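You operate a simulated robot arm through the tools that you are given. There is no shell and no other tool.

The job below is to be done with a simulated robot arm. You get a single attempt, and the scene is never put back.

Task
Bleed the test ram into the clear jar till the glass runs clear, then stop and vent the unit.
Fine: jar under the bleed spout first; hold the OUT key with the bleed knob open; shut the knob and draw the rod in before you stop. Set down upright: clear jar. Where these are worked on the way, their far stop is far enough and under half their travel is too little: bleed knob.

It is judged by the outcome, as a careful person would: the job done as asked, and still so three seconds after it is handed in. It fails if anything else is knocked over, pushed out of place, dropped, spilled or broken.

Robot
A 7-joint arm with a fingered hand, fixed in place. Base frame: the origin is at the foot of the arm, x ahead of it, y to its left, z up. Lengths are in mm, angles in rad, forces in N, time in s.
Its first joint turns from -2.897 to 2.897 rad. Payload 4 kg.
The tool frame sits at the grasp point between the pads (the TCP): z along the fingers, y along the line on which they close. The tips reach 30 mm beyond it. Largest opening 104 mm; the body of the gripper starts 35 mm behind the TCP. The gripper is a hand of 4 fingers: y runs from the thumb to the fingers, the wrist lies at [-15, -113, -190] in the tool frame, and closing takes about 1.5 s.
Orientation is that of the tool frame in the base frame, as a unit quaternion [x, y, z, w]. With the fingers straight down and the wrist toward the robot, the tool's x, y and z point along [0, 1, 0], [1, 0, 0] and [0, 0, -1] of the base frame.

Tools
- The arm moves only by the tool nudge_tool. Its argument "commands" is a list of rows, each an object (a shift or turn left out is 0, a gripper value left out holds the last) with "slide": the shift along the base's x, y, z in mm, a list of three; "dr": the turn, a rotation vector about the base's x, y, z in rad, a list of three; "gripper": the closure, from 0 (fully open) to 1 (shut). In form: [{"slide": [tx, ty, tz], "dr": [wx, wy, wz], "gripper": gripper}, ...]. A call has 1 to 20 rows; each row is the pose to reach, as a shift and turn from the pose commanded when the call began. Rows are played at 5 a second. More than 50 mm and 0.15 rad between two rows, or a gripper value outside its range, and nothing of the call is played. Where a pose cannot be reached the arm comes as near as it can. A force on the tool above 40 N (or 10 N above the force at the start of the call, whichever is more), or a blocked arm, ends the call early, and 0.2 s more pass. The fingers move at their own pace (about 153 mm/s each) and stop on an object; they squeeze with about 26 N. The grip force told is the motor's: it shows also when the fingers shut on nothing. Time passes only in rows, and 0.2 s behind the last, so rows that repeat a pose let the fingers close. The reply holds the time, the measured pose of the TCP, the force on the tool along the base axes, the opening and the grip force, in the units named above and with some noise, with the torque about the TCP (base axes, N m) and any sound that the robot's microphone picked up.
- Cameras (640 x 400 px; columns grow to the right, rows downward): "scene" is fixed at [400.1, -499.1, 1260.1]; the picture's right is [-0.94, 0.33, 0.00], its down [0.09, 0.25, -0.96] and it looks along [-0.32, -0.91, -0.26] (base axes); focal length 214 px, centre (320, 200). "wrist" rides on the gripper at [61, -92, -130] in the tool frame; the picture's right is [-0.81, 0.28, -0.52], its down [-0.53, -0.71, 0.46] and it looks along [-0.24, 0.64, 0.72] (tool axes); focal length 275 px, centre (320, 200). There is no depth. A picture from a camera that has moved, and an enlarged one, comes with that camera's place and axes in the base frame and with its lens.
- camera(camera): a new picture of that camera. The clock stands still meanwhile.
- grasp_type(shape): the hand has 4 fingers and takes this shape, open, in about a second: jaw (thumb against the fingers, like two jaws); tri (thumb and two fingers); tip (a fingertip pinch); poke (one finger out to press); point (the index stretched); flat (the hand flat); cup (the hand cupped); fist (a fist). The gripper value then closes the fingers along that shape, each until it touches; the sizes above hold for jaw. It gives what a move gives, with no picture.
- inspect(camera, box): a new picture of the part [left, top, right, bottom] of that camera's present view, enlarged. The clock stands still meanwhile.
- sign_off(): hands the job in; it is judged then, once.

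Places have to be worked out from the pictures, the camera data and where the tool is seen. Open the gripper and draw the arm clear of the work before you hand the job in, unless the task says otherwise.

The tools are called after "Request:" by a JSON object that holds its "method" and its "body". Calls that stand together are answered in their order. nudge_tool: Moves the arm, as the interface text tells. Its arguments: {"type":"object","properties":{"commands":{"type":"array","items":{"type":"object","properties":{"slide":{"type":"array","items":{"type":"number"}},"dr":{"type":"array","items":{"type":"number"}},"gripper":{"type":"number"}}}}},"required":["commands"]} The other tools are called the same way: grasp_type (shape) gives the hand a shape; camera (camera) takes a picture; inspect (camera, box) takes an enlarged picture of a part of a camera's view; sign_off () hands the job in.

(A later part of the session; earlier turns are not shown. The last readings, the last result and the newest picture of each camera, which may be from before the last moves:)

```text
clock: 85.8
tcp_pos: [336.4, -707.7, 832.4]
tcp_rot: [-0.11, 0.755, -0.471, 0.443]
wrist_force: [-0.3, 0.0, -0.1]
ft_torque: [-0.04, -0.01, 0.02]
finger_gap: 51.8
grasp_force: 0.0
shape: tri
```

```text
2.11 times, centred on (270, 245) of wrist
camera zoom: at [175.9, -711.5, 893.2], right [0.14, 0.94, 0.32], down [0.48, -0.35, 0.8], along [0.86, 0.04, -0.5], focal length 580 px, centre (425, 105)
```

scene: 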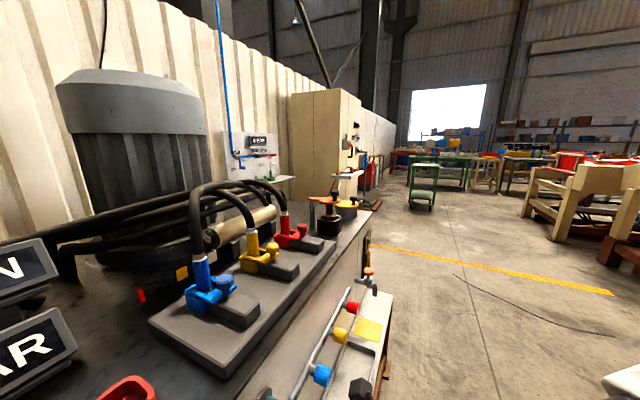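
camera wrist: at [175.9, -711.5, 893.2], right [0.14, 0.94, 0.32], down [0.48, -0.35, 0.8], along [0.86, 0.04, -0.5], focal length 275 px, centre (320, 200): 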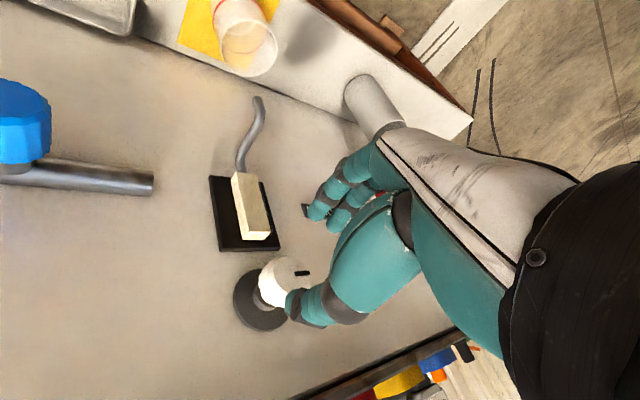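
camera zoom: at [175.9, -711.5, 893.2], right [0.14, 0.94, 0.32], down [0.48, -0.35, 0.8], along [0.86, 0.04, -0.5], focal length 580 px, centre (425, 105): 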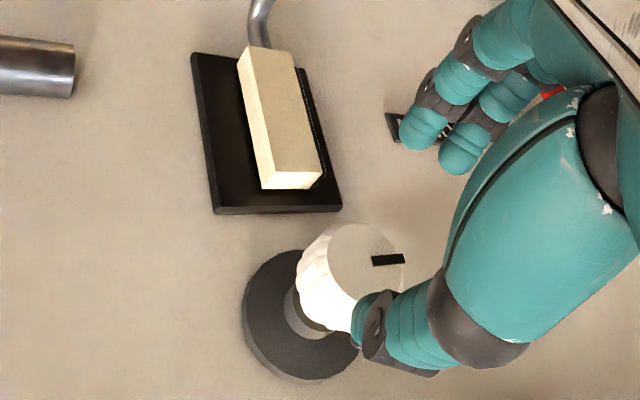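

The pointer now points exactly left: a quarter-turn from its old position, at the far stop, so the bleed is open. Next the OUT key at about (791,-502,930). I back away from the panel and look at the "poke" shape.

Request:
{"method": "nudge_tool", "body": {"commands": [{"slide": [-15, 15, 5]}, {"slide": [-30, 30, 10]}, {"slide": [-42, 42, 20]}, {"slide": [-42, 42, 20]}]}}

Request:
{"method": "grasp_type", "body": {"shape": "poke"}}

Request:
{"method": "camera", "body": {"camera": "wrist"}}

```text
clock: 86.8
tcp_pos: [293.4, -665.5, 854.3]
tcp_rot: [-0.11, 0.755, -0.47, 0.443]
wrist_force: [0.0, -0.3, 0.2]
ft_torque: [-0.02, 0.0, -0.01]
finger_gap: 51.9
grasp_force: 0.1
shape: tri
```

```text
clock: 87.7
tcp_pos: [292.1, -666.0, 854.9]
tcp_rot: [-0.109, 0.755, -0.471, 0.443]
wrist_force: [0.1, 0.4, 0.0]
ft_torque: [0.0, -0.01, 0.0]
finger_gap: 0.0
grasp_force: 0.1
shape: poke
```

```text
taken
camera wrist: at [132.8, -670.1, 914.1], right [0.14, 0.94, 0.32], down [0.48, -0.35, 0.8], along [0.86, 0.04, -0.5], focal length 275 px, centre (320, 200)
```

wrist: 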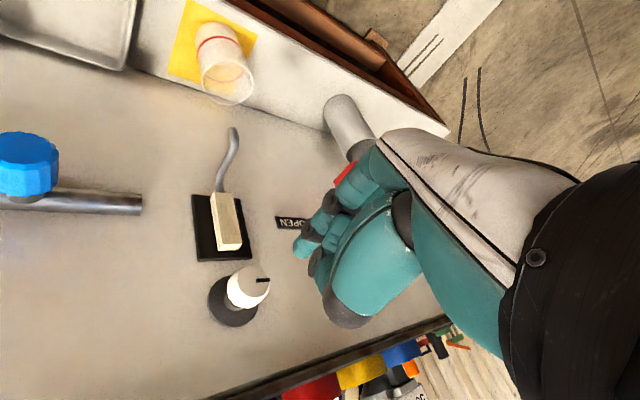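

I zoom on the hand in the poke shape to locate the fingertip.

Request:
{"method": "inspect", "body": {"camera": "wrist", "box": [260, 160, 440, 340]}}

Request:
{"method": "grasp_type", "body": {"shape": "point"}}

Request:
{"method": "inspect", "body": {"camera": "wrist", "box": [180, 100, 440, 340]}}

```text
2.22 times, centred on (350, 250) of wrist
camera zoom: at [132.8, -670.1, 914.1], right [0.14, 0.94, 0.32], down [0.48, -0.35, 0.8], along [0.86, 0.04, -0.5], focal length 612 px, centre (253, 89)
```

zoom: 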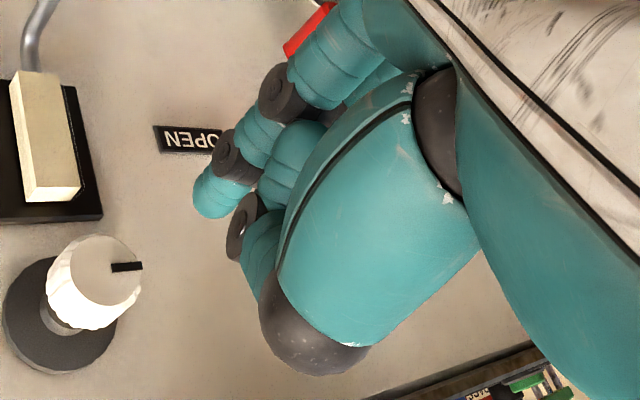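

```text
clock: 88.6
tcp_pos: [293.2, -665.8, 854.3]
tcp_rot: [-0.109, 0.755, -0.47, 0.444]
wrist_force: [-0.6, 0.2, -0.5]
ft_torque: [0.02, 0.0, 0.02]
finger_gap: 0.0
grasp_force: 0.1
shape: point
```

```text
1.67 times, centred on (310, 220) of wrist
camera zoom: at [132.8, -670.1, 914.1], right [0.14, 0.94, 0.32], down [0.48, -0.35, 0.8], along [0.86, 0.04, -0.5], focal length 459 px, centre (337, 167)
```

zoom: 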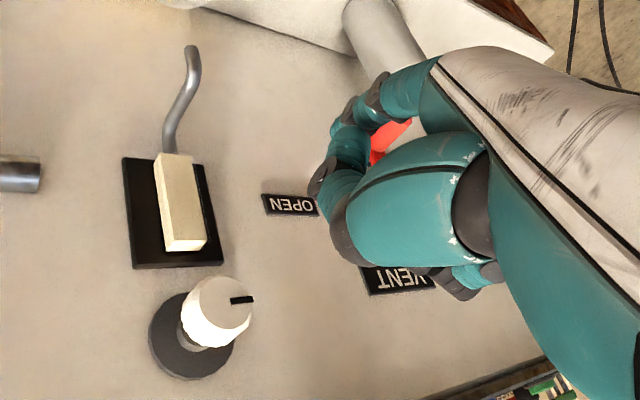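

In poke the fingertip is about 30 mm beyond the TCP on its axis. I plan to press OUT with the hand oriented so that the wrist camera still sees the glass. First I switch to poke and retrace my orientation changes in free space.

Request:
{"method": "grasp_type", "body": {"shape": "poke"}}

Request:
{"method": "nudge_tool", "body": {"commands": [{"slide": [3, 3, -3], "dr": [-0.085, 0.085, 0]}, {"slide": [6, 5, -6], "dr": [-0.17, 0.17, 0]}, {"slide": [9, 6, -9], "dr": [-0.255, 0.255, 0]}, {"slide": [12, 6, -12], "dr": [-0.34, 0.34, 0]}, {"slide": [12, 6, -14], "dr": [-0.428, 0.428, 0]}, {"slide": [12, 6, -14], "dr": [-0.428, 0.428, 0]}]}}

Request:
{"method": "nudge_tool", "body": {"commands": [{"slide": [-3, 8, -7], "dr": [-0.02, 0.109, 0.061]}, {"slide": [-6, 16, -14], "dr": [-0.039, 0.218, 0.123]}, {"slide": [-9, 24, -21], "dr": [-0.059, 0.327, 0.184]}, {"slide": [-12, 32, -28], "dr": [-0.078, 0.436, 0.246]}, {"slide": [-15, 40, -35], "dr": [-0.098, 0.545, 0.307]}, {"slide": [-18, 48, -42], "dr": [-0.117, 0.654, 0.369]}, {"slide": [-21, 56, -50], "dr": [-0.137, 0.763, 0.43]}, {"slide": [-24, 64, -60], "dr": [-0.157, 0.872, 0.492]}, {"slide": [-27, 72, -70], "dr": [-0.176, 0.981, 0.553]}, {"slide": [-28, 75, -80], "dr": [-0.196, 1.09, 0.614]}, {"slide": [-29, 78, -90], "dr": [-0.215, 1.199, 0.676]}, {"slide": [-30, 80, -95], "dr": [-0.235, 1.309, 0.737]}, {"slide": [-30, 80, -100], "dr": [-0.254, 1.418, 0.799]}, {"slide": [-30, 80, -100], "dr": [-0.254, 1.418, 0.799]}]}}

Request:
{"method": "camera", "body": {"camera": "wrist"}}

```text
clock: 89.5
tcp_pos: [292.7, -666.4, 854.1]
tcp_rot: [-0.11, 0.755, -0.471, 0.444]
wrist_force: [-0.5, -0.4, -0.8]
ft_torque: [-0.02, 0.0, -0.01]
finger_gap: 0.2
grasp_force: 0.1
shape: poke
```

```text
clock: 90.9
tcp_pos: [307.1, -660.6, 837.9]
tcp_rot: [-0.298, 0.714, -0.586, 0.242]
wrist_force: [-0.3, 0.7, 0.7]
ft_torque: [0.0, -0.01, -0.01]
finger_gap: 0.0
grasp_force: 0.1
shape: poke
```

```text
clock: 93.9
tcp_pos: [274.9, -579.9, 738.4]
tcp_rot: [0.854, -0.465, 0.205, 0.114]
wrist_force: [-0.4, 0.6, 0.7]
ft_torque: [0.04, 0.02, 0.02]
finger_gap: 0.1
grasp_force: 0.0
shape: poke
```

```text
taken
camera wrist: at [350.5, -525.9, 882.0], right [-0.75, 0.66, 0.09], down [0.45, 0.61, -0.65], along [-0.48, -0.44, -0.75], focal length 275 px, centre (320, 200)
```

wrist: 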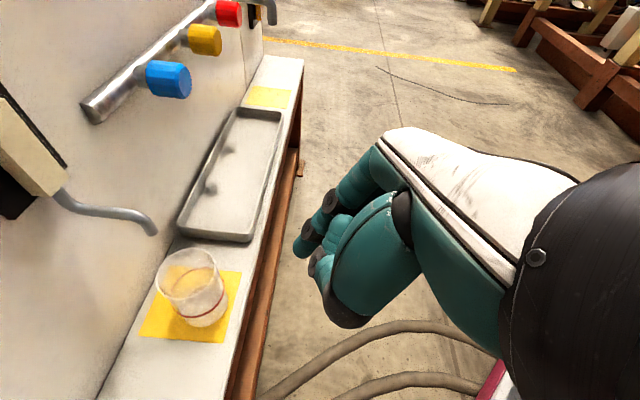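

Fine. I travel left and up in front of the unit to above the OUT key area, turning to the pressing orientation.

Request:
{"method": "nudge_tool", "body": {"commands": [{"slide": [33, 10, 26], "dr": [-0.016, -0.019, 0.047]}, {"slide": [66, 20, 52], "dr": [-0.032, -0.038, 0.093]}, {"slide": [99, 31, 78], "dr": [-0.049, -0.057, 0.14]}, {"slide": [132, 43, 104], "dr": [-0.065, -0.077, 0.186]}, {"slide": [165, 55, 130], "dr": [-0.081, -0.096, 0.233]}, {"slide": [198, 67, 156], "dr": [-0.097, -0.115, 0.279]}, {"slide": [230, 80, 182], "dr": [-0.114, -0.134, 0.326]}, {"slide": [263, 107, 200], "dr": [-0.13, -0.153, 0.372]}, {"slide": [296, 134, 216], "dr": [-0.146, -0.172, 0.419]}, {"slide": [329, 161, 232], "dr": [-0.162, -0.191, 0.465]}, {"slide": [362, 188, 248], "dr": [-0.179, -0.211, 0.512]}, {"slide": [395, 215, 262], "dr": [-0.195, -0.23, 0.558]}, {"slide": [395, 215, 262], "dr": [-0.195, -0.23, 0.558]}]}}

Request:
{"method": "camera", "body": {"camera": "wrist"}}

```text
clock: 96.7
tcp_pos: [672.2, -366.6, 999.9]
tcp_rot: [0.904, -0.202, 0.367, 0.08]
wrist_force: [-0.9, -0.4, 0.3]
ft_torque: [0.01, 0.0, 0.03]
finger_gap: 0.2
grasp_force: 0.0
shape: poke
```

```text
taken
camera wrist: at [667.4, -264.0, 1136.1], right [-0.97, 0.15, -0.19], down [0.24, 0.68, -0.7], along [0.03, -0.72, -0.69], focal length 275 px, centre (320, 200)
```

wrist: 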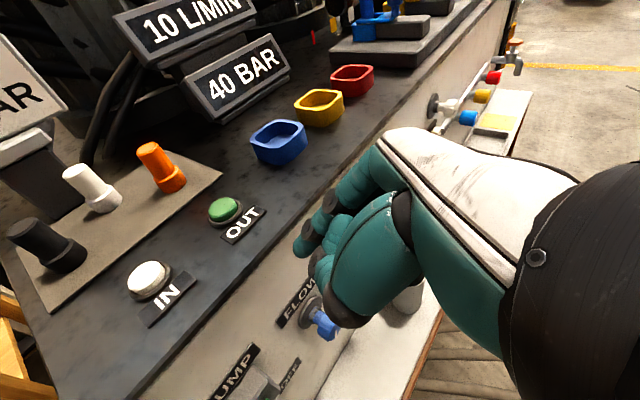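

The OUT key top is at about (788,-503,932), IN at (856,-430). I move to just above OUT.

Request:
{"method": "nudge_tool", "body": {"commands": [{"slide": [20, -27, 0]}, {"slide": [42, -56, 0]}, {"slide": [65, -87, -5]}, {"slide": [92, -124, -15]}, {"slide": [92, -124, -15]}]}}

Request:
{"method": "camera", "body": {"camera": "wrist"}}

Request:
{"method": "inspect", "body": {"camera": "wrist", "box": [210, 180, 370, 300]}}

```text
clock: 97.9
tcp_pos: [764.7, -491.0, 985.8]
tcp_rot: [0.904, -0.201, 0.368, 0.08]
wrist_force: [0.0, 0.2, 0.1]
ft_torque: [-0.03, 0.0, -0.03]
finger_gap: 0.0
grasp_force: 0.1
shape: poke
```

```text
taken
camera wrist: at [759.8, -388.4, 1121.6], right [-0.97, 0.15, -0.19], down [0.24, 0.68, -0.7], along [0.03, -0.72, -0.69], focal length 275 px, centre (320, 200)
```

wrist: 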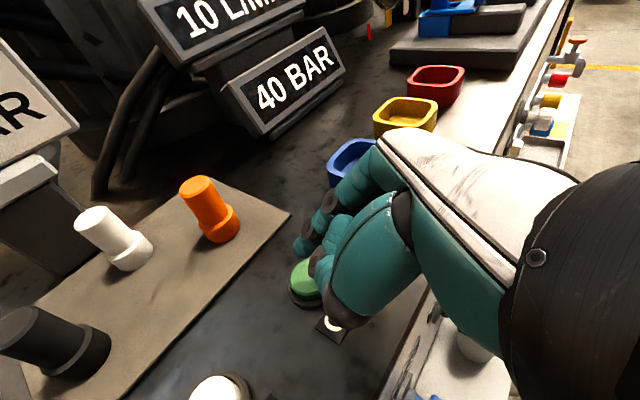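

```text
3.33 times, centred on (290, 240) of wrist
camera zoom: at [759.8, -388.4, 1121.6], right [-0.97, 0.15, -0.19], down [0.24, 0.68, -0.7], along [0.03, -0.72, -0.69], focal length 918 px, centre (420, 67)
```

zoom: 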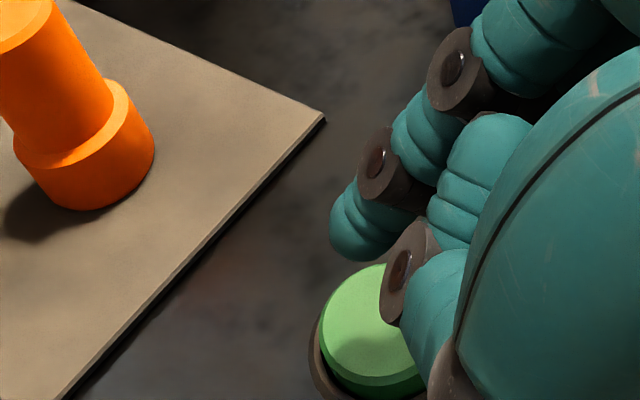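

The fingertip is a few mm from over the key's centre and ~30 mm above. I shift slightly and descend to near contact, then in small steps.

Request:
{"method": "nudge_tool", "body": {"commands": [{"slide": [3, -2, -8]}, {"slide": [4, -3, -16]}, {"slide": [4, -3, -24]}, {"slide": [4, -3, -24]}]}}

Request:
{"method": "inspect", "body": {"camera": "wrist", "box": [210, 180, 370, 300]}}

Request:
{"method": "inspect", "body": {"camera": "wrist", "box": [440, 20, 640, 180]}}

Request:
{"method": "inspect", "body": {"camera": "scene", "box": [100, 170, 320, 330]}}

```text
clock: 98.9
tcp_pos: [767.7, -492.5, 963.2]
tcp_rot: [0.904, -0.201, 0.367, 0.08]
wrist_force: [0.3, 0.4, 1.9]
ft_torque: [0.01, -0.06, -0.03]
finger_gap: 0.2
grasp_force: 0.1
shape: poke
heard: click
```

```text
3.33 times, centred on (290, 240) of wrist
camera zoom: at [763.6, -390.2, 1097.9], right [-0.97, 0.15, -0.19], down [0.24, 0.68, -0.7], along [0.03, -0.72, -0.69], focal length 918 px, centre (420, 67)
```

zoom: 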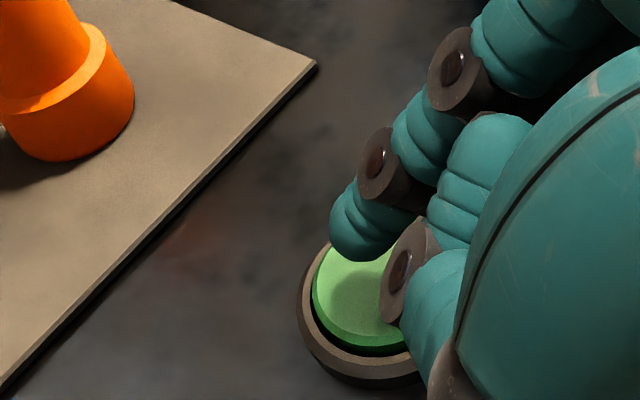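

```text
2.50 times, centred on (540, 100) of wrist
camera zoom: at [763.6, -390.2, 1097.9], right [-0.97, 0.15, -0.19], down [0.24, 0.68, -0.7], along [0.03, -0.72, -0.69], focal length 688 px, centre (-230, 450)
```

zoom: 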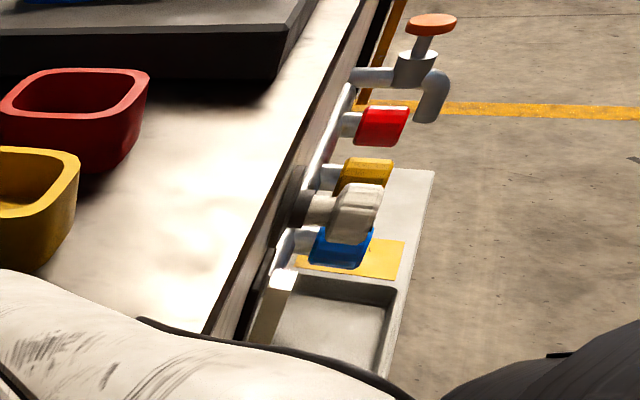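

```text
2.50 times, centred on (210, 250) of scene
camera zoom: at [400.1, -499.1, 1260.1], right [-0.94, 0.33, 0.0], down [0.09, 0.25, -0.96], along [-0.32, -0.91, -0.26], focal length 536 px, centre (595, 75)
```

zoom: 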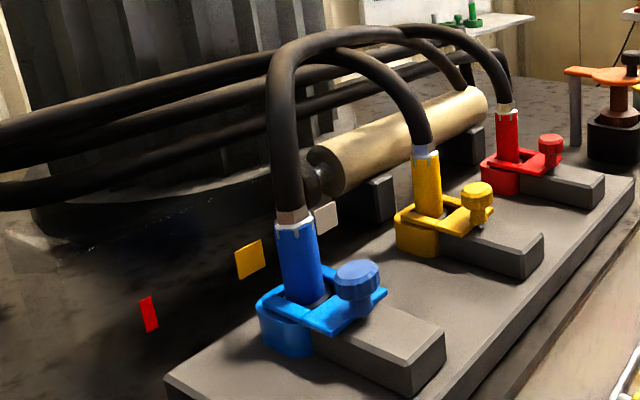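

A click: the key responds at this height. I press 4 mm further and hold 1 s, then look at glass and ram.

Request:
{"method": "nudge_tool", "body": {"commands": [{"slide": [0, 0, -2]}, {"slide": [0, 0, -4]}, {"slide": [0, 0, -4]}, {"slide": [0, 0, -4]}]}}

Request:
{"method": "inspect", "body": {"camera": "wrist", "box": [500, 60, 600, 170]}}

Request:
{"method": "inspect", "body": {"camera": "wrist", "box": [100, 0, 400, 300]}}

Request:
{"method": "inspect", "body": {"camera": "scene", "box": [100, 170, 320, 330]}}

```text
clock: 99.9
tcp_pos: [767.9, -494.0, 960.5]
tcp_rot: [0.903, -0.201, 0.37, 0.081]
wrist_force: [4.7, -6.4, 34.0]
ft_torque: [-0.29, -0.56, -0.07]
finger_gap: 0.0
grasp_force: 0.0
shape: poke
```

```text
3.64 times, centred on (550, 115) of wrist
camera zoom: at [763.1, -390.4, 1095.6], right [-0.97, 0.15, -0.2], down [0.25, 0.67, -0.7], along [0.03, -0.72, -0.69], focal length 1001 px, centre (-516, 509)
```

zoom: 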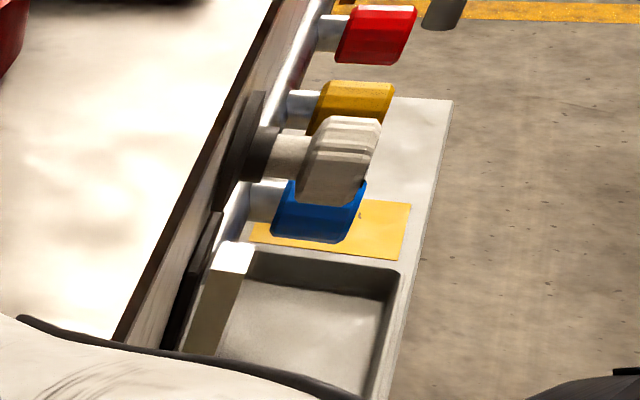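

```text
1.33 times, centred on (250, 150) of wrist
camera zoom: at [763.1, -390.4, 1095.6], right [-0.97, 0.15, -0.2], down [0.25, 0.67, -0.7], along [0.03, -0.72, -0.69], focal length 367 px, centre (413, 267)
```

zoom: 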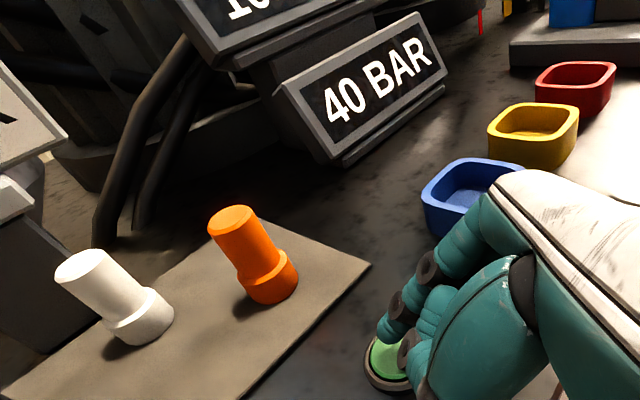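

```text
2.50 times, centred on (210, 250) of scene
camera zoom: at [400.1, -499.1, 1260.1], right [-0.94, 0.33, 0.0], down [0.09, 0.25, -0.96], along [-0.32, -0.91, -0.26], focal length 536 px, centre (595, 75)
```

zoom: 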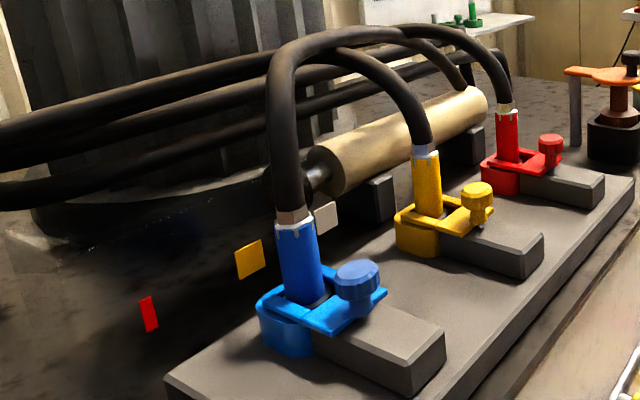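

The key is bottomed (34 N); I ease 2 mm and keep holding 1 s, then compare glass and ram.

Request:
{"method": "nudge_tool", "body": {"commands": [{"slide": [0, 0, 2]}, {"slide": [0, 0, 2]}, {"slide": [0, 0, 2]}, {"slide": [0, 0, 2]}, {"slide": [0, 0, 2]}]}}

Request:
{"method": "inspect", "body": {"camera": "wrist", "box": [500, 60, 600, 170]}}

Request:
{"method": "inspect", "body": {"camera": "scene", "box": [100, 170, 320, 330]}}

```text
clock: 101.1
tcp_pos: [766.9, -494.0, 961.6]
tcp_rot: [0.904, -0.201, 0.368, 0.08]
wrist_force: [7.3, -4.6, 25.9]
ft_torque: [-0.21, -0.54, -0.03]
finger_gap: 0.0
grasp_force: 0.1
shape: poke
```

```text
3.64 times, centred on (550, 115) of wrist
camera zoom: at [762.6, -390.3, 1096.0], right [-0.97, 0.15, -0.2], down [0.24, 0.68, -0.7], along [0.03, -0.72, -0.69], focal length 1001 px, centre (-516, 509)
```

zoom: 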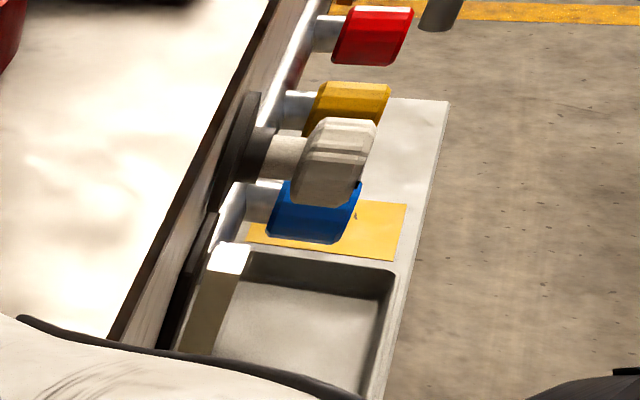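

```text
2.50 times, centred on (210, 250) of scene
camera zoom: at [400.1, -499.1, 1260.1], right [-0.94, 0.33, 0.0], down [0.09, 0.25, -0.96], along [-0.32, -0.91, -0.26], focal length 536 px, centre (595, 75)
```

zoom: 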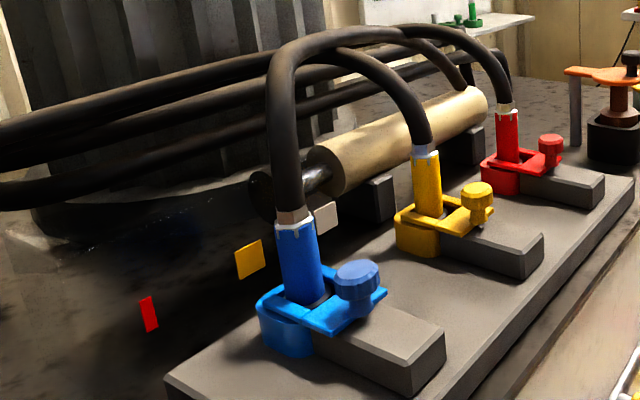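

The rod is extending, so OUT works. I keep holding and watch.

Request:
{"method": "nudge_tool", "body": {"commands": [{"slide": [0, 0, 0]}, {"slide": [0, 0, 0]}, {"slide": [0, 0, 0]}, {"slide": [0, 0, 0]}]}}

Request:
{"method": "inspect", "body": {"camera": "wrist", "box": [500, 60, 600, 170]}}

Request:
{"method": "inspect", "body": {"camera": "scene", "box": [100, 170, 320, 330]}}

```text
clock: 102.1
tcp_pos: [766.8, -493.6, 958.9]
tcp_rot: [0.904, -0.201, 0.368, 0.08]
wrist_force: [7.1, -2.5, 24.2]
ft_torque: [-0.16, -0.5, -0.03]
finger_gap: 0.0
grasp_force: 0.1
shape: poke
```

```text
3.64 times, centred on (550, 115) of wrist
camera zoom: at [762.6, -390.3, 1096.0], right [-0.97, 0.15, -0.2], down [0.24, 0.68, -0.7], along [0.03, -0.72, -0.69], focal length 1001 px, centre (-516, 509)
```

zoom: 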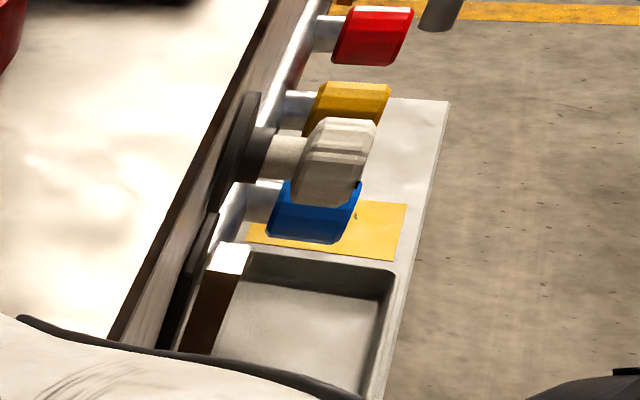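

```text
2.50 times, centred on (210, 250) of scene
camera zoom: at [400.1, -499.1, 1260.1], right [-0.94, 0.33, 0.0], down [0.09, 0.25, -0.96], along [-0.32, -0.91, -0.26], focal length 536 px, centre (595, 75)
```

zoom: 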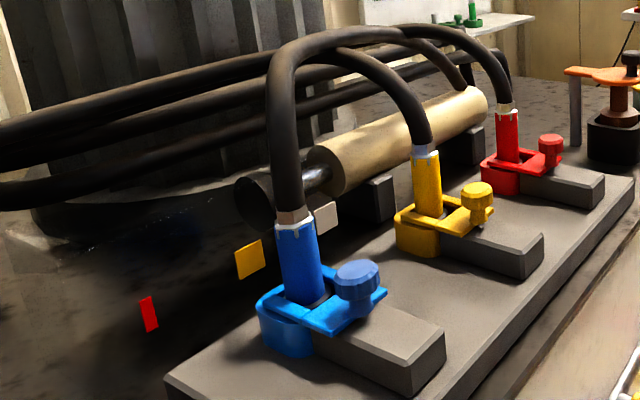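

The glass's side has turned from cream-tan to brown — it is changing. I hold a little longer and compare.

Request:
{"method": "nudge_tool", "body": {"commands": [{"slide": [0, 0, 0]}, {"slide": [0, 0, 0]}]}}

Request:
{"method": "inspect", "body": {"camera": "wrist", "box": [515, 110, 575, 170]}}

Request:
{"method": "inspect", "body": {"camera": "scene", "box": [100, 170, 320, 330]}}

```text
clock: 102.7
tcp_pos: [767.1, -493.3, 961.0]
tcp_rot: [0.904, -0.202, 0.368, 0.08]
wrist_force: [6.1, -3.8, 23.3]
ft_torque: [-0.19, -0.44, -0.02]
finger_gap: 0.0
grasp_force: 0.0
shape: poke
```

```text
6.67 times, centred on (545, 140) of wrist
camera zoom: at [762.6, -390.3, 1096.0], right [-0.97, 0.15, -0.2], down [0.24, 0.68, -0.7], along [0.03, -0.72, -0.69], focal length 1835 px, centre (-1180, 600)
```

zoom: 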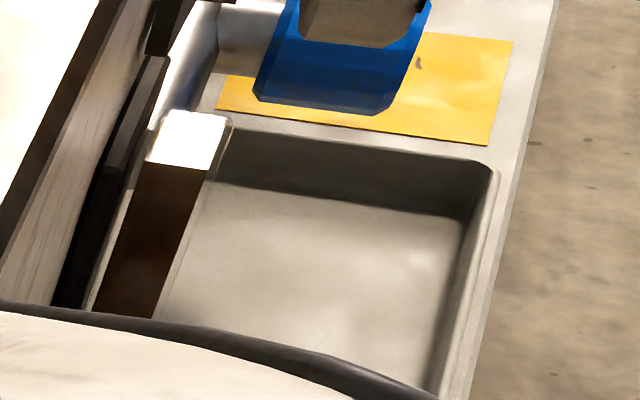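

```text
2.50 times, centred on (210, 250) of scene
camera zoom: at [400.1, -499.1, 1260.1], right [-0.94, 0.33, 0.0], down [0.09, 0.25, -0.96], along [-0.32, -0.91, -0.26], focal length 536 px, centre (595, 75)
```

zoom: 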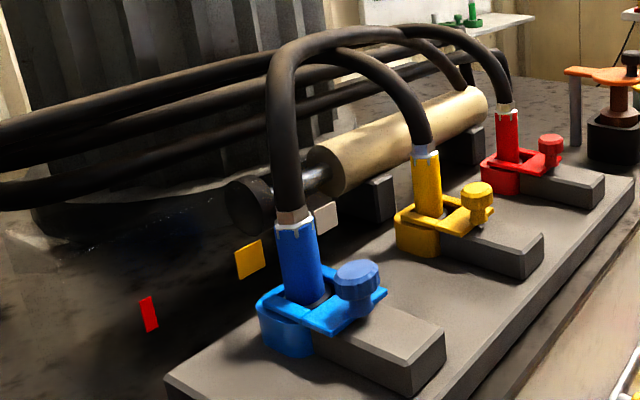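

It darkens further; I continue in short holds to see where it settles.

Request:
{"method": "nudge_tool", "body": {"commands": [{"slide": [0, 0, 0]}, {"slide": [0, 0, 0]}, {"slide": [0, 0, 0]}]}}

Request:
{"method": "inspect", "body": {"camera": "wrist", "box": [515, 110, 575, 170]}}

```text
clock: 103.5
tcp_pos: [767.2, -493.4, 961.0]
tcp_rot: [0.904, -0.202, 0.368, 0.08]
wrist_force: [6.1, -3.6, 23.9]
ft_torque: [-0.14, -0.49, -0.03]
finger_gap: 0.0
grasp_force: 0.0
shape: poke
```

```text
6.67 times, centred on (545, 140) of wrist
camera zoom: at [762.6, -390.3, 1096.0], right [-0.97, 0.15, -0.2], down [0.24, 0.68, -0.7], along [0.03, -0.72, -0.69], focal length 1835 px, centre (-1180, 600)
```

zoom: 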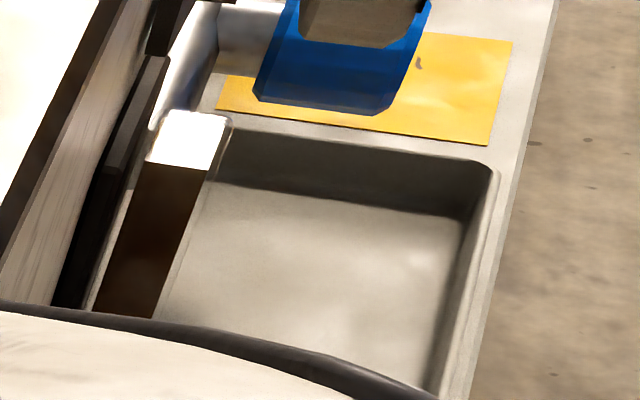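

The glass has settled to a steady dark clear-oil brown. I release the key, rise and back off, then look at glass and jar from the front before shutting the knob.

Request:
{"method": "nudge_tool", "body": {"commands": [{"slide": [0, 0, 15]}, {"slide": [-10, 14, 35]}, {"slide": [-35, 45, 40]}, {"slide": [-60, 80, 40]}, {"slide": [-95, 127, 38]}, {"slide": [-95, 127, 38]}]}}

Request:
{"method": "nudge_tool", "body": {"commands": [{"slide": [-33, -27, -14], "dr": [0.016, 0.019, -0.047]}, {"slide": [-66, -54, -30], "dr": [0.033, 0.038, -0.093]}, {"slide": [-99, -81, -46], "dr": [0.049, 0.057, -0.14]}, {"slide": [-132, -108, -62], "dr": [0.065, 0.077, -0.186]}, {"slide": [-165, -135, -80], "dr": [0.081, 0.096, -0.232]}, {"slide": [-198, -148, -106], "dr": [0.098, 0.115, -0.279]}, {"slide": [-231, -160, -132], "dr": [0.114, 0.134, -0.326]}, {"slide": [-231, -160, -132], "dr": [0.114, 0.134, -0.326]}]}}

Request:
{"method": "camera", "body": {"camera": "wrist"}}

Request:
{"method": "camera", "body": {"camera": "scene"}}

```text
refused: row 5 steps farther than a row can; nothing moved
```

```text
clock: 104.1
tcp_pos: [714.0, -539.9, 945.2]
tcp_rot: [0.901, -0.237, 0.354, 0.088]
wrist_force: [-2.9, 3.8, 31.9]
ft_torque: [0.46, -0.31, 0.09]
finger_gap: 0.0
grasp_force: 0.0
shape: poke
stopped in row 2: the force on the tool passed its limit at 45 N (the readings are from after the stop); the commanded pose is now the measured one
```

```text
taken
camera wrist: at [720.1, -439.3, 1082.2], right [-0.96, 0.23, -0.17], down [0.28, 0.67, -0.69], along [-0.04, -0.71, -0.7], focal length 275 px, centre (320, 200)
```

wrist: 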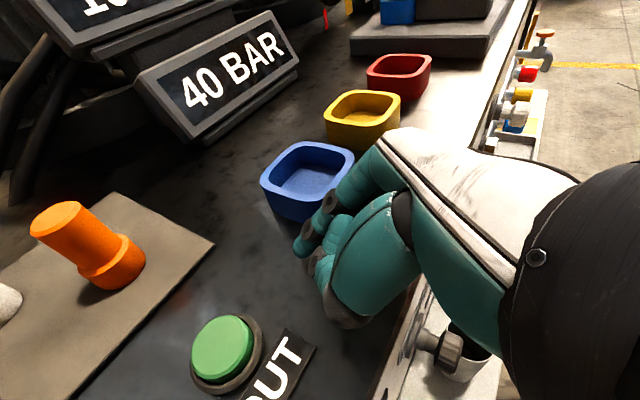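

```text
taken
```

scene: 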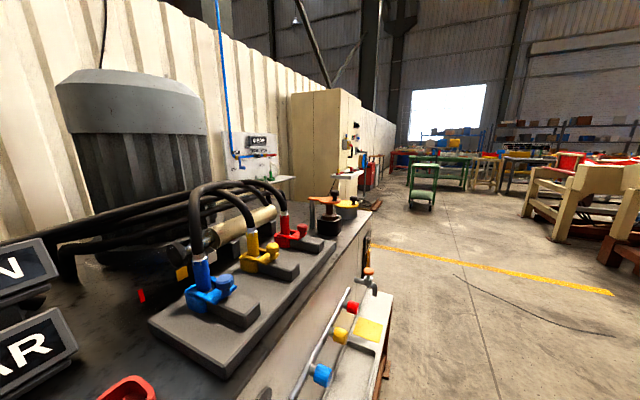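

My first call was refused and the second dragged the hand off the key onto the top plate before the force stop; nothing seems displaced. I lift straight up.

Request:
{"method": "nudge_tool", "body": {"commands": [{"slide": [0, 0, 15]}, {"slide": [0, 0, 35]}, {"slide": [0, 0, 55]}, {"slide": [0, 0, 55]}]}}

Request:
{"method": "camera", "body": {"camera": "wrist"}}

Request:
{"method": "inspect", "body": {"camera": "scene", "box": [0, 170, 320, 400]}}

```text
clock: 105.1
tcp_pos: [712.4, -541.6, 995.0]
tcp_rot: [0.902, -0.239, 0.349, 0.086]
wrist_force: [0.6, -0.1, 0.1]
ft_torque: [0.0, 0.01, -0.03]
finger_gap: 0.3
grasp_force: 0.0
shape: poke
```

```text
taken
camera wrist: at [720.3, -440.8, 1133.5], right [-0.96, 0.23, -0.16], down [0.28, 0.67, -0.69], along [-0.05, -0.7, -0.71], focal length 275 px, centre (320, 200)
```

wrist: 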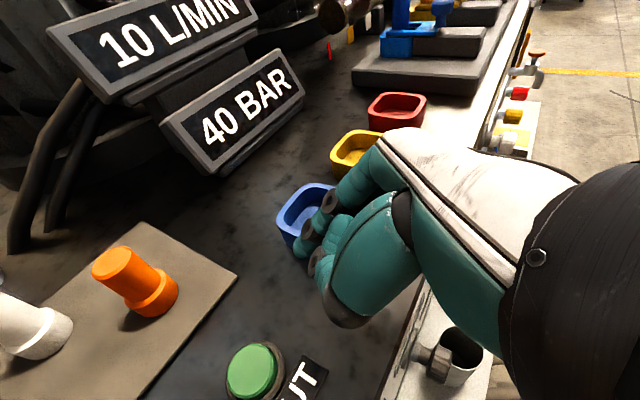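

```text
1.74 times, centred on (160, 285) of scene
camera zoom: at [400.1, -499.1, 1260.1], right [-0.94, 0.33, 0.0], down [0.09, 0.25, -0.96], along [-0.32, -0.91, -0.26], focal length 373 px, centre (598, 52)
```

zoom: 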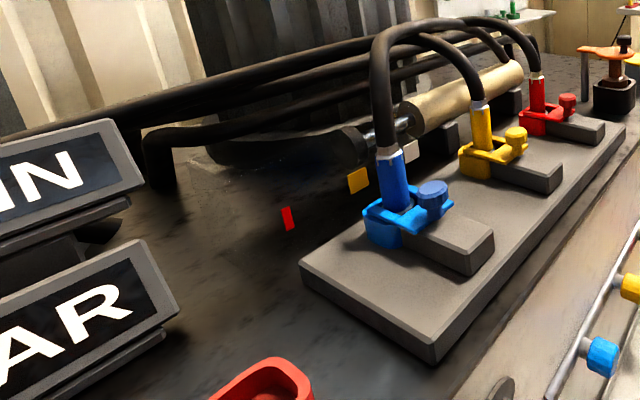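

All in place. I now go back over the front edge at safe height, then down to the middle position to view glass and jar.

Request:
{"method": "nudge_tool", "body": {"commands": [{"slide": [-36, 21, 0]}, {"slide": [-72, 42, 0], "dr": [0.01, 0.012, -0.03]}, {"slide": [-105, 48, -3], "dr": [0.025, 0.03, -0.075]}, {"slide": [-138, 52, -10], "dr": [0.04, 0.048, -0.12]}, {"slide": [-165, 48, -30], "dr": [0.055, 0.066, -0.16]}, {"slide": [-190, 45, -55], "dr": [0.07, 0.083, -0.2]}, {"slide": [-207, 42, -75], "dr": [0.08, 0.095, -0.232]}, {"slide": [-207, 42, -75], "dr": [0.08, 0.095, -0.232]}]}}

Request:
{"method": "camera", "body": {"camera": "wrist"}}

```text
clock: 106.9
tcp_pos: [507.6, -498.8, 917.8]
tcp_rot: [0.886, -0.352, 0.284, 0.101]
wrist_force: [0.0, -0.1, 0.0]
ft_torque: [0.01, -0.03, -0.02]
finger_gap: 0.2
grasp_force: 0.1
shape: poke
```

```text
taken
camera wrist: at [548.5, -415.8, 1061.6], right [-0.89, 0.45, -0.05], down [0.37, 0.65, -0.66], along [-0.27, -0.61, -0.75], focal length 275 px, centre (320, 200)
```

wrist: 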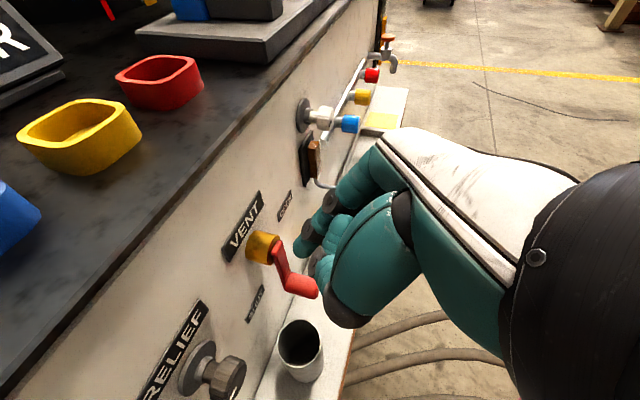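

The glass now looks brown. I go on toward the spout area to see glass and jar close.

Request:
{"method": "nudge_tool", "body": {"commands": [{"slide": [-33, -12, -26], "dr": [0.016, 0.019, -0.046]}, {"slide": [-66, -24, -52], "dr": [0.033, 0.038, -0.092]}, {"slide": [-99, -36, -78], "dr": [0.045, 0.055, -0.13]}, {"slide": [-132, -48, -104], "dr": [0.055, 0.065, -0.16]}, {"slide": [-165, -60, -130], "dr": [0.065, 0.075, -0.19]}, {"slide": [-198, -70, -156], "dr": [0.075, 0.085, -0.22]}, {"slide": [-230, -80, -180], "dr": [0.081, 0.095, -0.232]}, {"slide": [-230, -80, -180], "dr": [0.081, 0.095, -0.232]}]}}

Request:
{"method": "camera", "body": {"camera": "wrist"}}

Request:
{"method": "inspect", "body": {"camera": "wrist", "box": [0, 60, 260, 360]}}

```text
clock: 108.7
tcp_pos: [277.4, -576.3, 739.7]
tcp_rot: [0.855, -0.458, 0.214, 0.113]
wrist_force: [0.0, -0.8, -0.1]
ft_torque: [-0.01, 0.04, 0.01]
finger_gap: 0.1
grasp_force: 0.0
shape: poke
```

```text
taken
camera wrist: at [348.3, -518.8, 883.6], right [-0.76, 0.64, 0.07], down [0.45, 0.61, -0.65], along [-0.47, -0.46, -0.75], focal length 275 px, centre (320, 200)
```

wrist: 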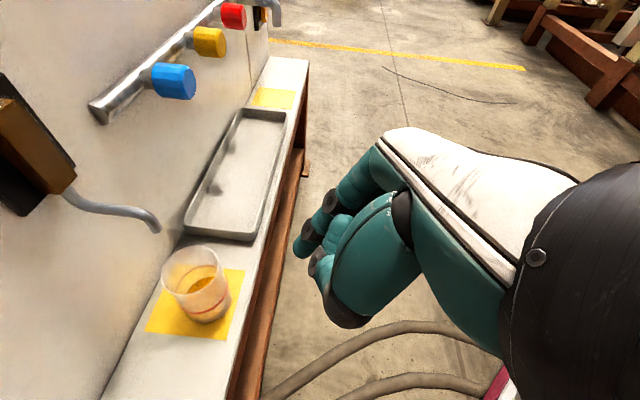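

```text
1.33 times, centred on (130, 210) of wrist
camera zoom: at [348.3, -518.8, 883.6], right [-0.76, 0.64, 0.07], down [0.45, 0.61, -0.65], along [-0.47, -0.46, -0.75], focal length 367 px, centre (573, 187)
```

zoom: 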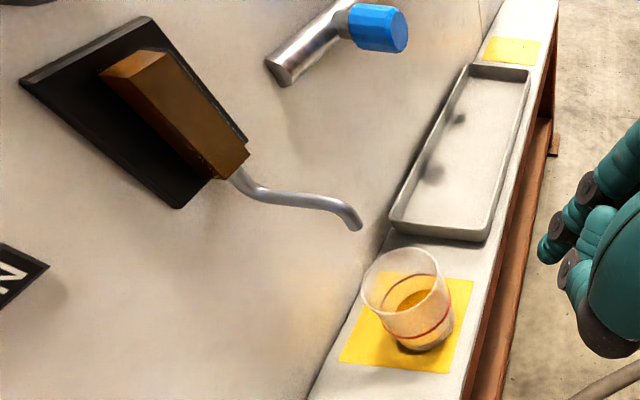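

The glass shows clear amber oil top to bottom and the jar holds a modest amount near its red line. Now shut the knob: tri shape, and turn back to the thumb-above pose in front of it.

Request:
{"method": "grasp_type", "body": {"shape": "tri"}}

Request:
{"method": "nudge_tool", "body": {"commands": [{"slide": [2, -5, 8], "dr": [0.02, -0.109, -0.061], "gripper": 0.5}, {"slide": [4, -10, 16], "dr": [0.039, -0.218, -0.123]}, {"slide": [6, -15, 24], "dr": [0.059, -0.327, -0.184]}, {"slide": [8, -20, 32], "dr": [0.078, -0.436, -0.246]}, {"slide": [10, -25, 40], "dr": [0.098, -0.545, -0.307]}, {"slide": [12, -32, 48], "dr": [0.117, -0.654, -0.369]}, {"slide": [15, -40, 58], "dr": [0.137, -0.763, -0.43]}, {"slide": [18, -48, 68], "dr": [0.157, -0.872, -0.492]}, {"slide": [21, -58, 78], "dr": [0.176, -0.981, -0.553]}, {"slide": [24, -68, 88], "dr": [0.196, -1.09, -0.614]}, {"slide": [27, -78, 95], "dr": [0.215, -1.199, -0.676]}, {"slide": [28, -90, 97], "dr": [0.235, -1.309, -0.737]}, {"slide": [28, -94, 97], "dr": [0.254, -1.418, -0.799]}, {"slide": [28, -94, 97], "dr": [0.254, -1.418, -0.799]}]}}

Request:
{"method": "camera", "body": {"camera": "wrist"}}

```text
clock: 109.6
tcp_pos: [275.8, -576.3, 741.0]
tcp_rot: [0.856, -0.457, 0.214, 0.113]
wrist_force: [0.3, -0.1, -0.4]
ft_torque: [0.01, -0.01, 0.01]
finger_gap: 104.2
grasp_force: 0.0
shape: tri
```

```text
clock: 112.6
tcp_pos: [303.1, -673.0, 836.6]
tcp_rot: [-0.295, 0.712, -0.594, 0.232]
wrist_force: [-0.1, 0.5, 0.0]
ft_torque: [-0.03, -0.03, 0.03]
finger_gap: 52.7
grasp_force: 0.0
shape: tri
```

```text
taken
camera wrist: at [183.8, -633.0, 951.1], right [0.19, 0.96, -0.19], down [0.8, -0.04, 0.61], along [0.58, -0.27, -0.77], focal length 275 px, centre (320, 200)
```

wrist: 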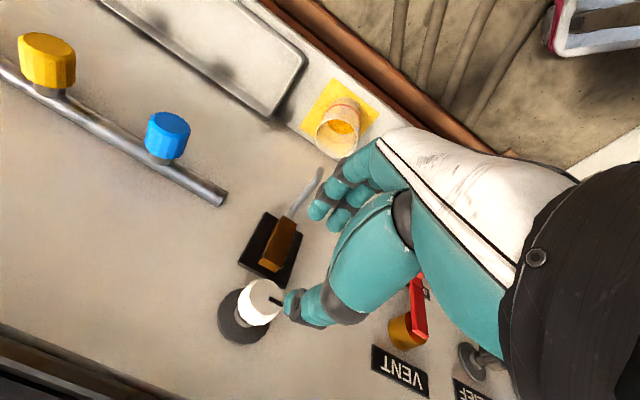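

I roll the hand clockwise (+0.7) at the stand-off, so that I can then turn the knob counter-clockwise.

Request:
{"method": "nudge_tool", "body": {"commands": [{"slide": [5, -5, 0], "dr": [0.086, -0.084, 0.003]}, {"slide": [11, -11, -1], "dr": [0.172, -0.168, 0.006]}, {"slide": [17, -18, -2], "dr": [0.257, -0.252, 0.01]}, {"slide": [23, -25, -3], "dr": [0.343, -0.337, 0.013]}, {"slide": [28, -30, -4], "dr": [0.429, -0.421, 0.016]}, {"slide": [33, -35, -4], "dr": [0.515, -0.505, 0.019]}, {"slide": [33, -35, -4], "dr": [0.515, -0.505, 0.019]}]}}

Request:
{"method": "inspect", "body": {"camera": "wrist", "box": [200, 150, 400, 340]}}

```text
clock: 114.2
tcp_pos: [338.1, -706.5, 833.3]
tcp_rot: [-0.078, 0.755, -0.447, 0.473]
wrist_force: [0.5, 0.1, 0.1]
ft_torque: [0.01, 0.0, 0.07]
finger_gap: 52.6
grasp_force: 0.0
shape: tri
```

```text
2.11 times, centred on (300, 245) of wrist
camera zoom: at [174.1, -715.5, 881.5], right [0.12, 0.91, 0.4], down [0.43, -0.41, 0.81], along [0.9, 0.08, -0.44], focal length 580 px, centre (362, 105)
```

zoom: 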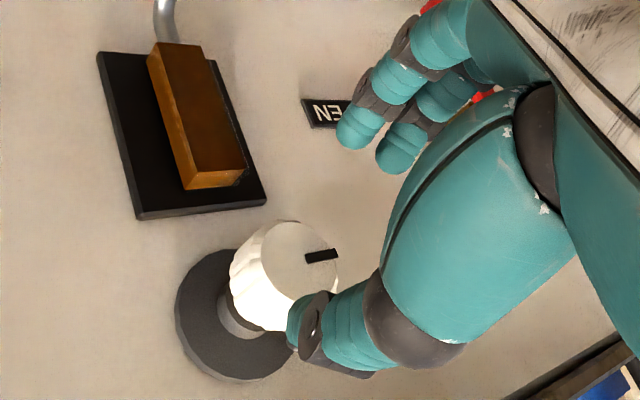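

Knob centred. I go in, grip it, and check.

Request:
{"method": "nudge_tool", "body": {"commands": [{"slide": [11, -12, 0]}, {"slide": [23, -25, 0]}, {"slide": [34, -37.5, 0]}, {"slide": [34, -37.5, 0], "gripper": 0.6}, {"slide": [34, -37.5, 0], "gripper": 0.8}, {"slide": [34, -37.5, 0], "gripper": 1}, {"slide": [34, -37.5, 0], "gripper": 1}, {"slide": [34, -37.5, 0], "gripper": 1}, {"slide": [34, -37.5, 0], "gripper": 1}]}}

Request:
{"method": "inspect", "body": {"camera": "wrist", "box": [240, 140, 400, 270]}}

```text
clock: 116.2
tcp_pos: [373.2, -744.9, 834.0]
tcp_rot: [-0.079, 0.755, -0.447, 0.473]
wrist_force: [6.3, -7.3, -1.7]
ft_torque: [0.05, 0.06, 0.08]
finger_gap: 27.0
grasp_force: 25.7
shape: tri
```

```text
3.08 times, centred on (320, 205) of wrist
camera zoom: at [209.2, -752.9, 881.8], right [0.12, 0.91, 0.4], down [0.43, -0.4, 0.81], along [0.9, 0.08, -0.44], focal length 847 px, centre (320, 185)
```

zoom: 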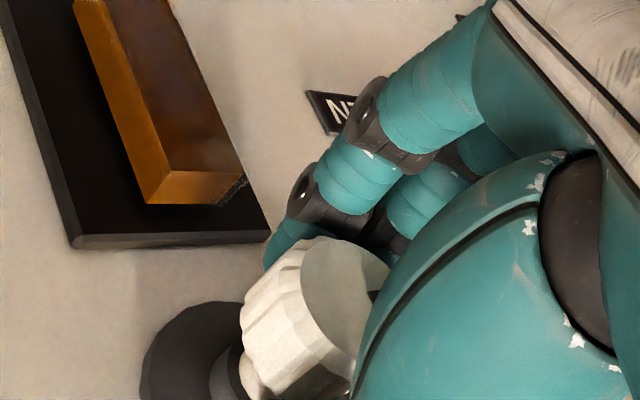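

Gripped. I turn counter-clockwise 0.7 rad first.

Request:
{"method": "nudge_tool", "body": {"commands": [{"slide": [0.2, 0.2, 0.1], "dr": [-0.083, 0.083, 0]}, {"slide": [0.5, 0.5, 0.3], "dr": [-0.165, 0.165, 0]}, {"slide": [0.7, 0.7, 0.5], "dr": [-0.248, 0.248, 0]}, {"slide": [0.9, 0.9, 0.6], "dr": [-0.33, 0.33, 0]}, {"slide": [1.1, 1.1, 0.7], "dr": [-0.413, 0.413, 0]}, {"slide": [1.3, 1.3, 0.7], "dr": [-0.495, 0.495, 0]}, {"slide": [1.3, 1.3, 0.7], "dr": [-0.495, 0.495, 0]}]}}

Request:
{"method": "inspect", "body": {"camera": "wrist", "box": [240, 140, 400, 270]}}

```text
clock: 117.8
tcp_pos: [373.6, -743.8, 833.8]
tcp_rot: [-0.297, 0.715, -0.584, 0.243]
wrist_force: [14.3, -5.5, 2.6]
ft_torque: [0.03, -0.05, 0.13]
finger_gap: 26.4
grasp_force: 26.3
shape: tri
```

```text
3.08 times, centred on (320, 205) of wrist
camera zoom: at [252.9, -708.9, 949.2], right [0.17, 0.97, -0.17], down [0.79, -0.04, 0.61], along [0.58, -0.24, -0.78], focal length 847 px, centre (320, 185)
```

zoom: 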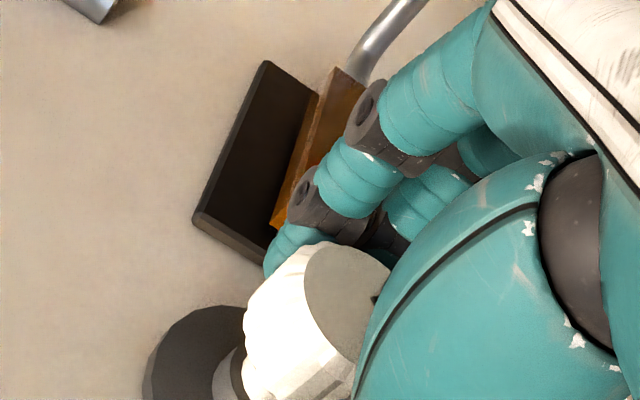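

The knob follows (pointer stays fixed relative to the hand). I continue counter-clockwise 0.45 rad.

Request:
{"method": "nudge_tool", "body": {"commands": [{"slide": [0.2, 0.2, 0], "dr": [-0.08, 0.08, 0]}, {"slide": [0.4, 0.4, 0], "dr": [-0.16, 0.16, 0]}, {"slide": [0.7, 0.7, -0.1], "dr": [-0.24, 0.24, 0]}, {"slide": [0.9, 0.9, -0.2], "dr": [-0.32, 0.32, 0]}, {"slide": [0.9, 0.9, -0.2], "dr": [-0.32, 0.32, 0]}]}}

Request:
{"method": "inspect", "body": {"camera": "wrist", "box": [240, 140, 400, 270]}}

```text
clock: 119.0
tcp_pos: [374.2, -743.1, 833.6]
tcp_rot: [-0.421, 0.642, -0.636, 0.077]
wrist_force: [15.4, 1.1, 2.2]
ft_torque: [0.05, -0.09, 0.15]
finger_gap: 26.3
grasp_force: 25.9
shape: tri
```

```text
3.08 times, centred on (320, 205) of wrist
camera zoom: at [293.5, -668.3, 963.8], right [0.06, 0.86, -0.5], down [0.94, 0.11, 0.31], along [0.33, -0.5, -0.81], focal length 847 px, centre (320, 185)
```

zoom: 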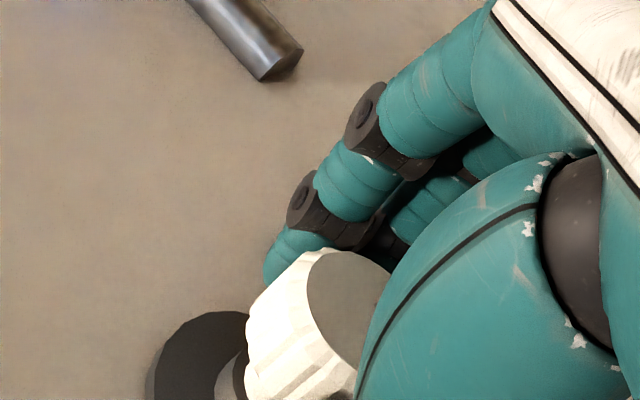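

Turned about 66° so far with little torque. I open, roll back in place around the knob, and regrip for the rest.

Request:
{"method": "nudge_tool", "body": {"commands": [{"gripper": 0.5}, {"gripper": 0.5}, {"gripper": 0.5}, {"dr": [0.085, -0.085, 0], "slide": [-0.2, -0.2, 0]}, {"dr": [0.17, -0.17, 0], "slide": [-0.4, -0.4, 0.1]}, {"dr": [0.255, -0.255, 0], "slide": [-0.7, -0.7, 0.2]}, {"dr": [0.34, -0.34, 0], "slide": [-0.9, -0.9, 0.3]}, {"dr": [0.425, -0.425, 0], "slide": [-1.1, -1.1, 0.3]}, {"dr": [0.425, -0.425, 0], "slide": [-1.1, -1.1, 0.3]}]}}

Request:
{"method": "inspect", "body": {"camera": "wrist", "box": [240, 140, 400, 270]}}

```text
clock: 121.0
tcp_pos: [372.0, -744.7, 834.6]
tcp_rot: [-0.254, 0.731, -0.56, 0.296]
wrist_force: [-0.7, -0.3, 0.3]
ft_torque: [-0.02, -0.01, -0.01]
finger_gap: 51.7
grasp_force: 0.0
shape: tri
```

```text
3.08 times, centred on (320, 205) of wrist
camera zoom: at [239.4, -721.8, 938.8], right [0.19, 0.98, -0.04], down [0.72, -0.11, 0.68], along [0.66, -0.16, -0.73], focal length 847 px, centre (320, 185)
```

zoom: 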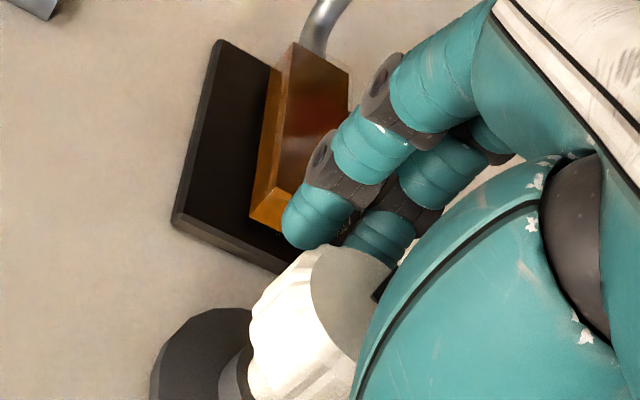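

No contact forces while rolling back. I regrip and turn counter-clockwise until it resists.

Request:
{"method": "nudge_tool", "body": {"commands": [{"gripper": 0.7}, {"gripper": 0.85}, {"gripper": 1}, {"gripper": 1}, {"gripper": 1}, {"gripper": 1}, {"slide": [0.2, 0.2, 0], "dr": [-0.085, 0.085, 0]}, {"slide": [0.4, 0.4, 0], "dr": [-0.17, 0.17, 0]}, {"slide": [0.7, 0.7, -0.1], "dr": [-0.255, 0.255, 0]}, {"slide": [0.9, 0.9, -0.2], "dr": [-0.34, 0.34, 0]}, {"slide": [1.1, 1.1, -0.3], "dr": [-0.425, 0.425, 0]}, {"slide": [1.1, 1.1, -0.3], "dr": [-0.425, 0.425, 0]}]}}

```text
clock: 123.6
tcp_pos: [374.8, -742.6, 832.8]
tcp_rot: [-0.421, 0.642, -0.636, 0.076]
wrist_force: [12.5, -7.6, 3.0]
ft_torque: [0.0, -0.08, 0.01]
finger_gap: 26.3
grasp_force: 26.3
shape: tri
```

No stop torque appeared this time; I release, roll to neutral and back off to read the pointer.

Request:
{"method": "nudge_tool", "body": {"commands": [{"gripper": 0.5}, {"gripper": 0.5}, {"gripper": 0.5}, {"dr": [0.085, -0.085, 0], "slide": [-0.2, -0.2, 0]}, {"dr": [0.17, -0.17, 0], "slide": [-0.4, -0.4, 0.1]}, {"dr": [0.255, -0.255, 0], "slide": [-0.7, -0.7, 0.2]}, {"dr": [0.32, -0.32, 0], "slide": [-0.9, -0.9, 0.3]}, {"dr": [0.32, -0.32, 0], "slide": [-12, 10, 0.3]}, {"dr": [0.32, -0.32, 0], "slide": [-25, 23, 0.3]}, {"dr": [0.32, -0.32, 0], "slide": [-38, 36, 0.3]}, {"dr": [0.32, -0.32, 0], "slide": [-38, 36, 0.3]}]}}

Request:
{"method": "inspect", "body": {"camera": "wrist", "box": [200, 150, 400, 340]}}

```text
clock: 126.0
tcp_pos: [336.5, -704.9, 832.9]
tcp_rot: [-0.296, 0.716, -0.584, 0.242]
wrist_force: [-0.9, -0.4, 0.3]
ft_torque: [-0.02, 0.02, -0.01]
finger_gap: 51.6
grasp_force: 0.0
shape: tri
```

```text
2.11 times, centred on (300, 245) of wrist
camera zoom: at [214.7, -671.3, 948.9], right [0.17, 0.97, -0.17], down [0.79, -0.04, 0.61], along [0.58, -0.24, -0.78], focal length 580 px, centre (362, 105)
```

zoom: 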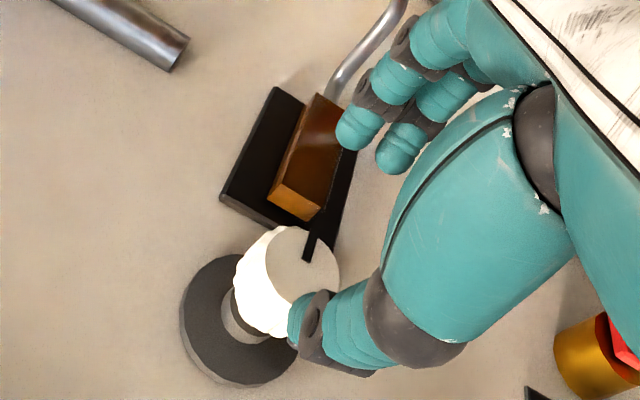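

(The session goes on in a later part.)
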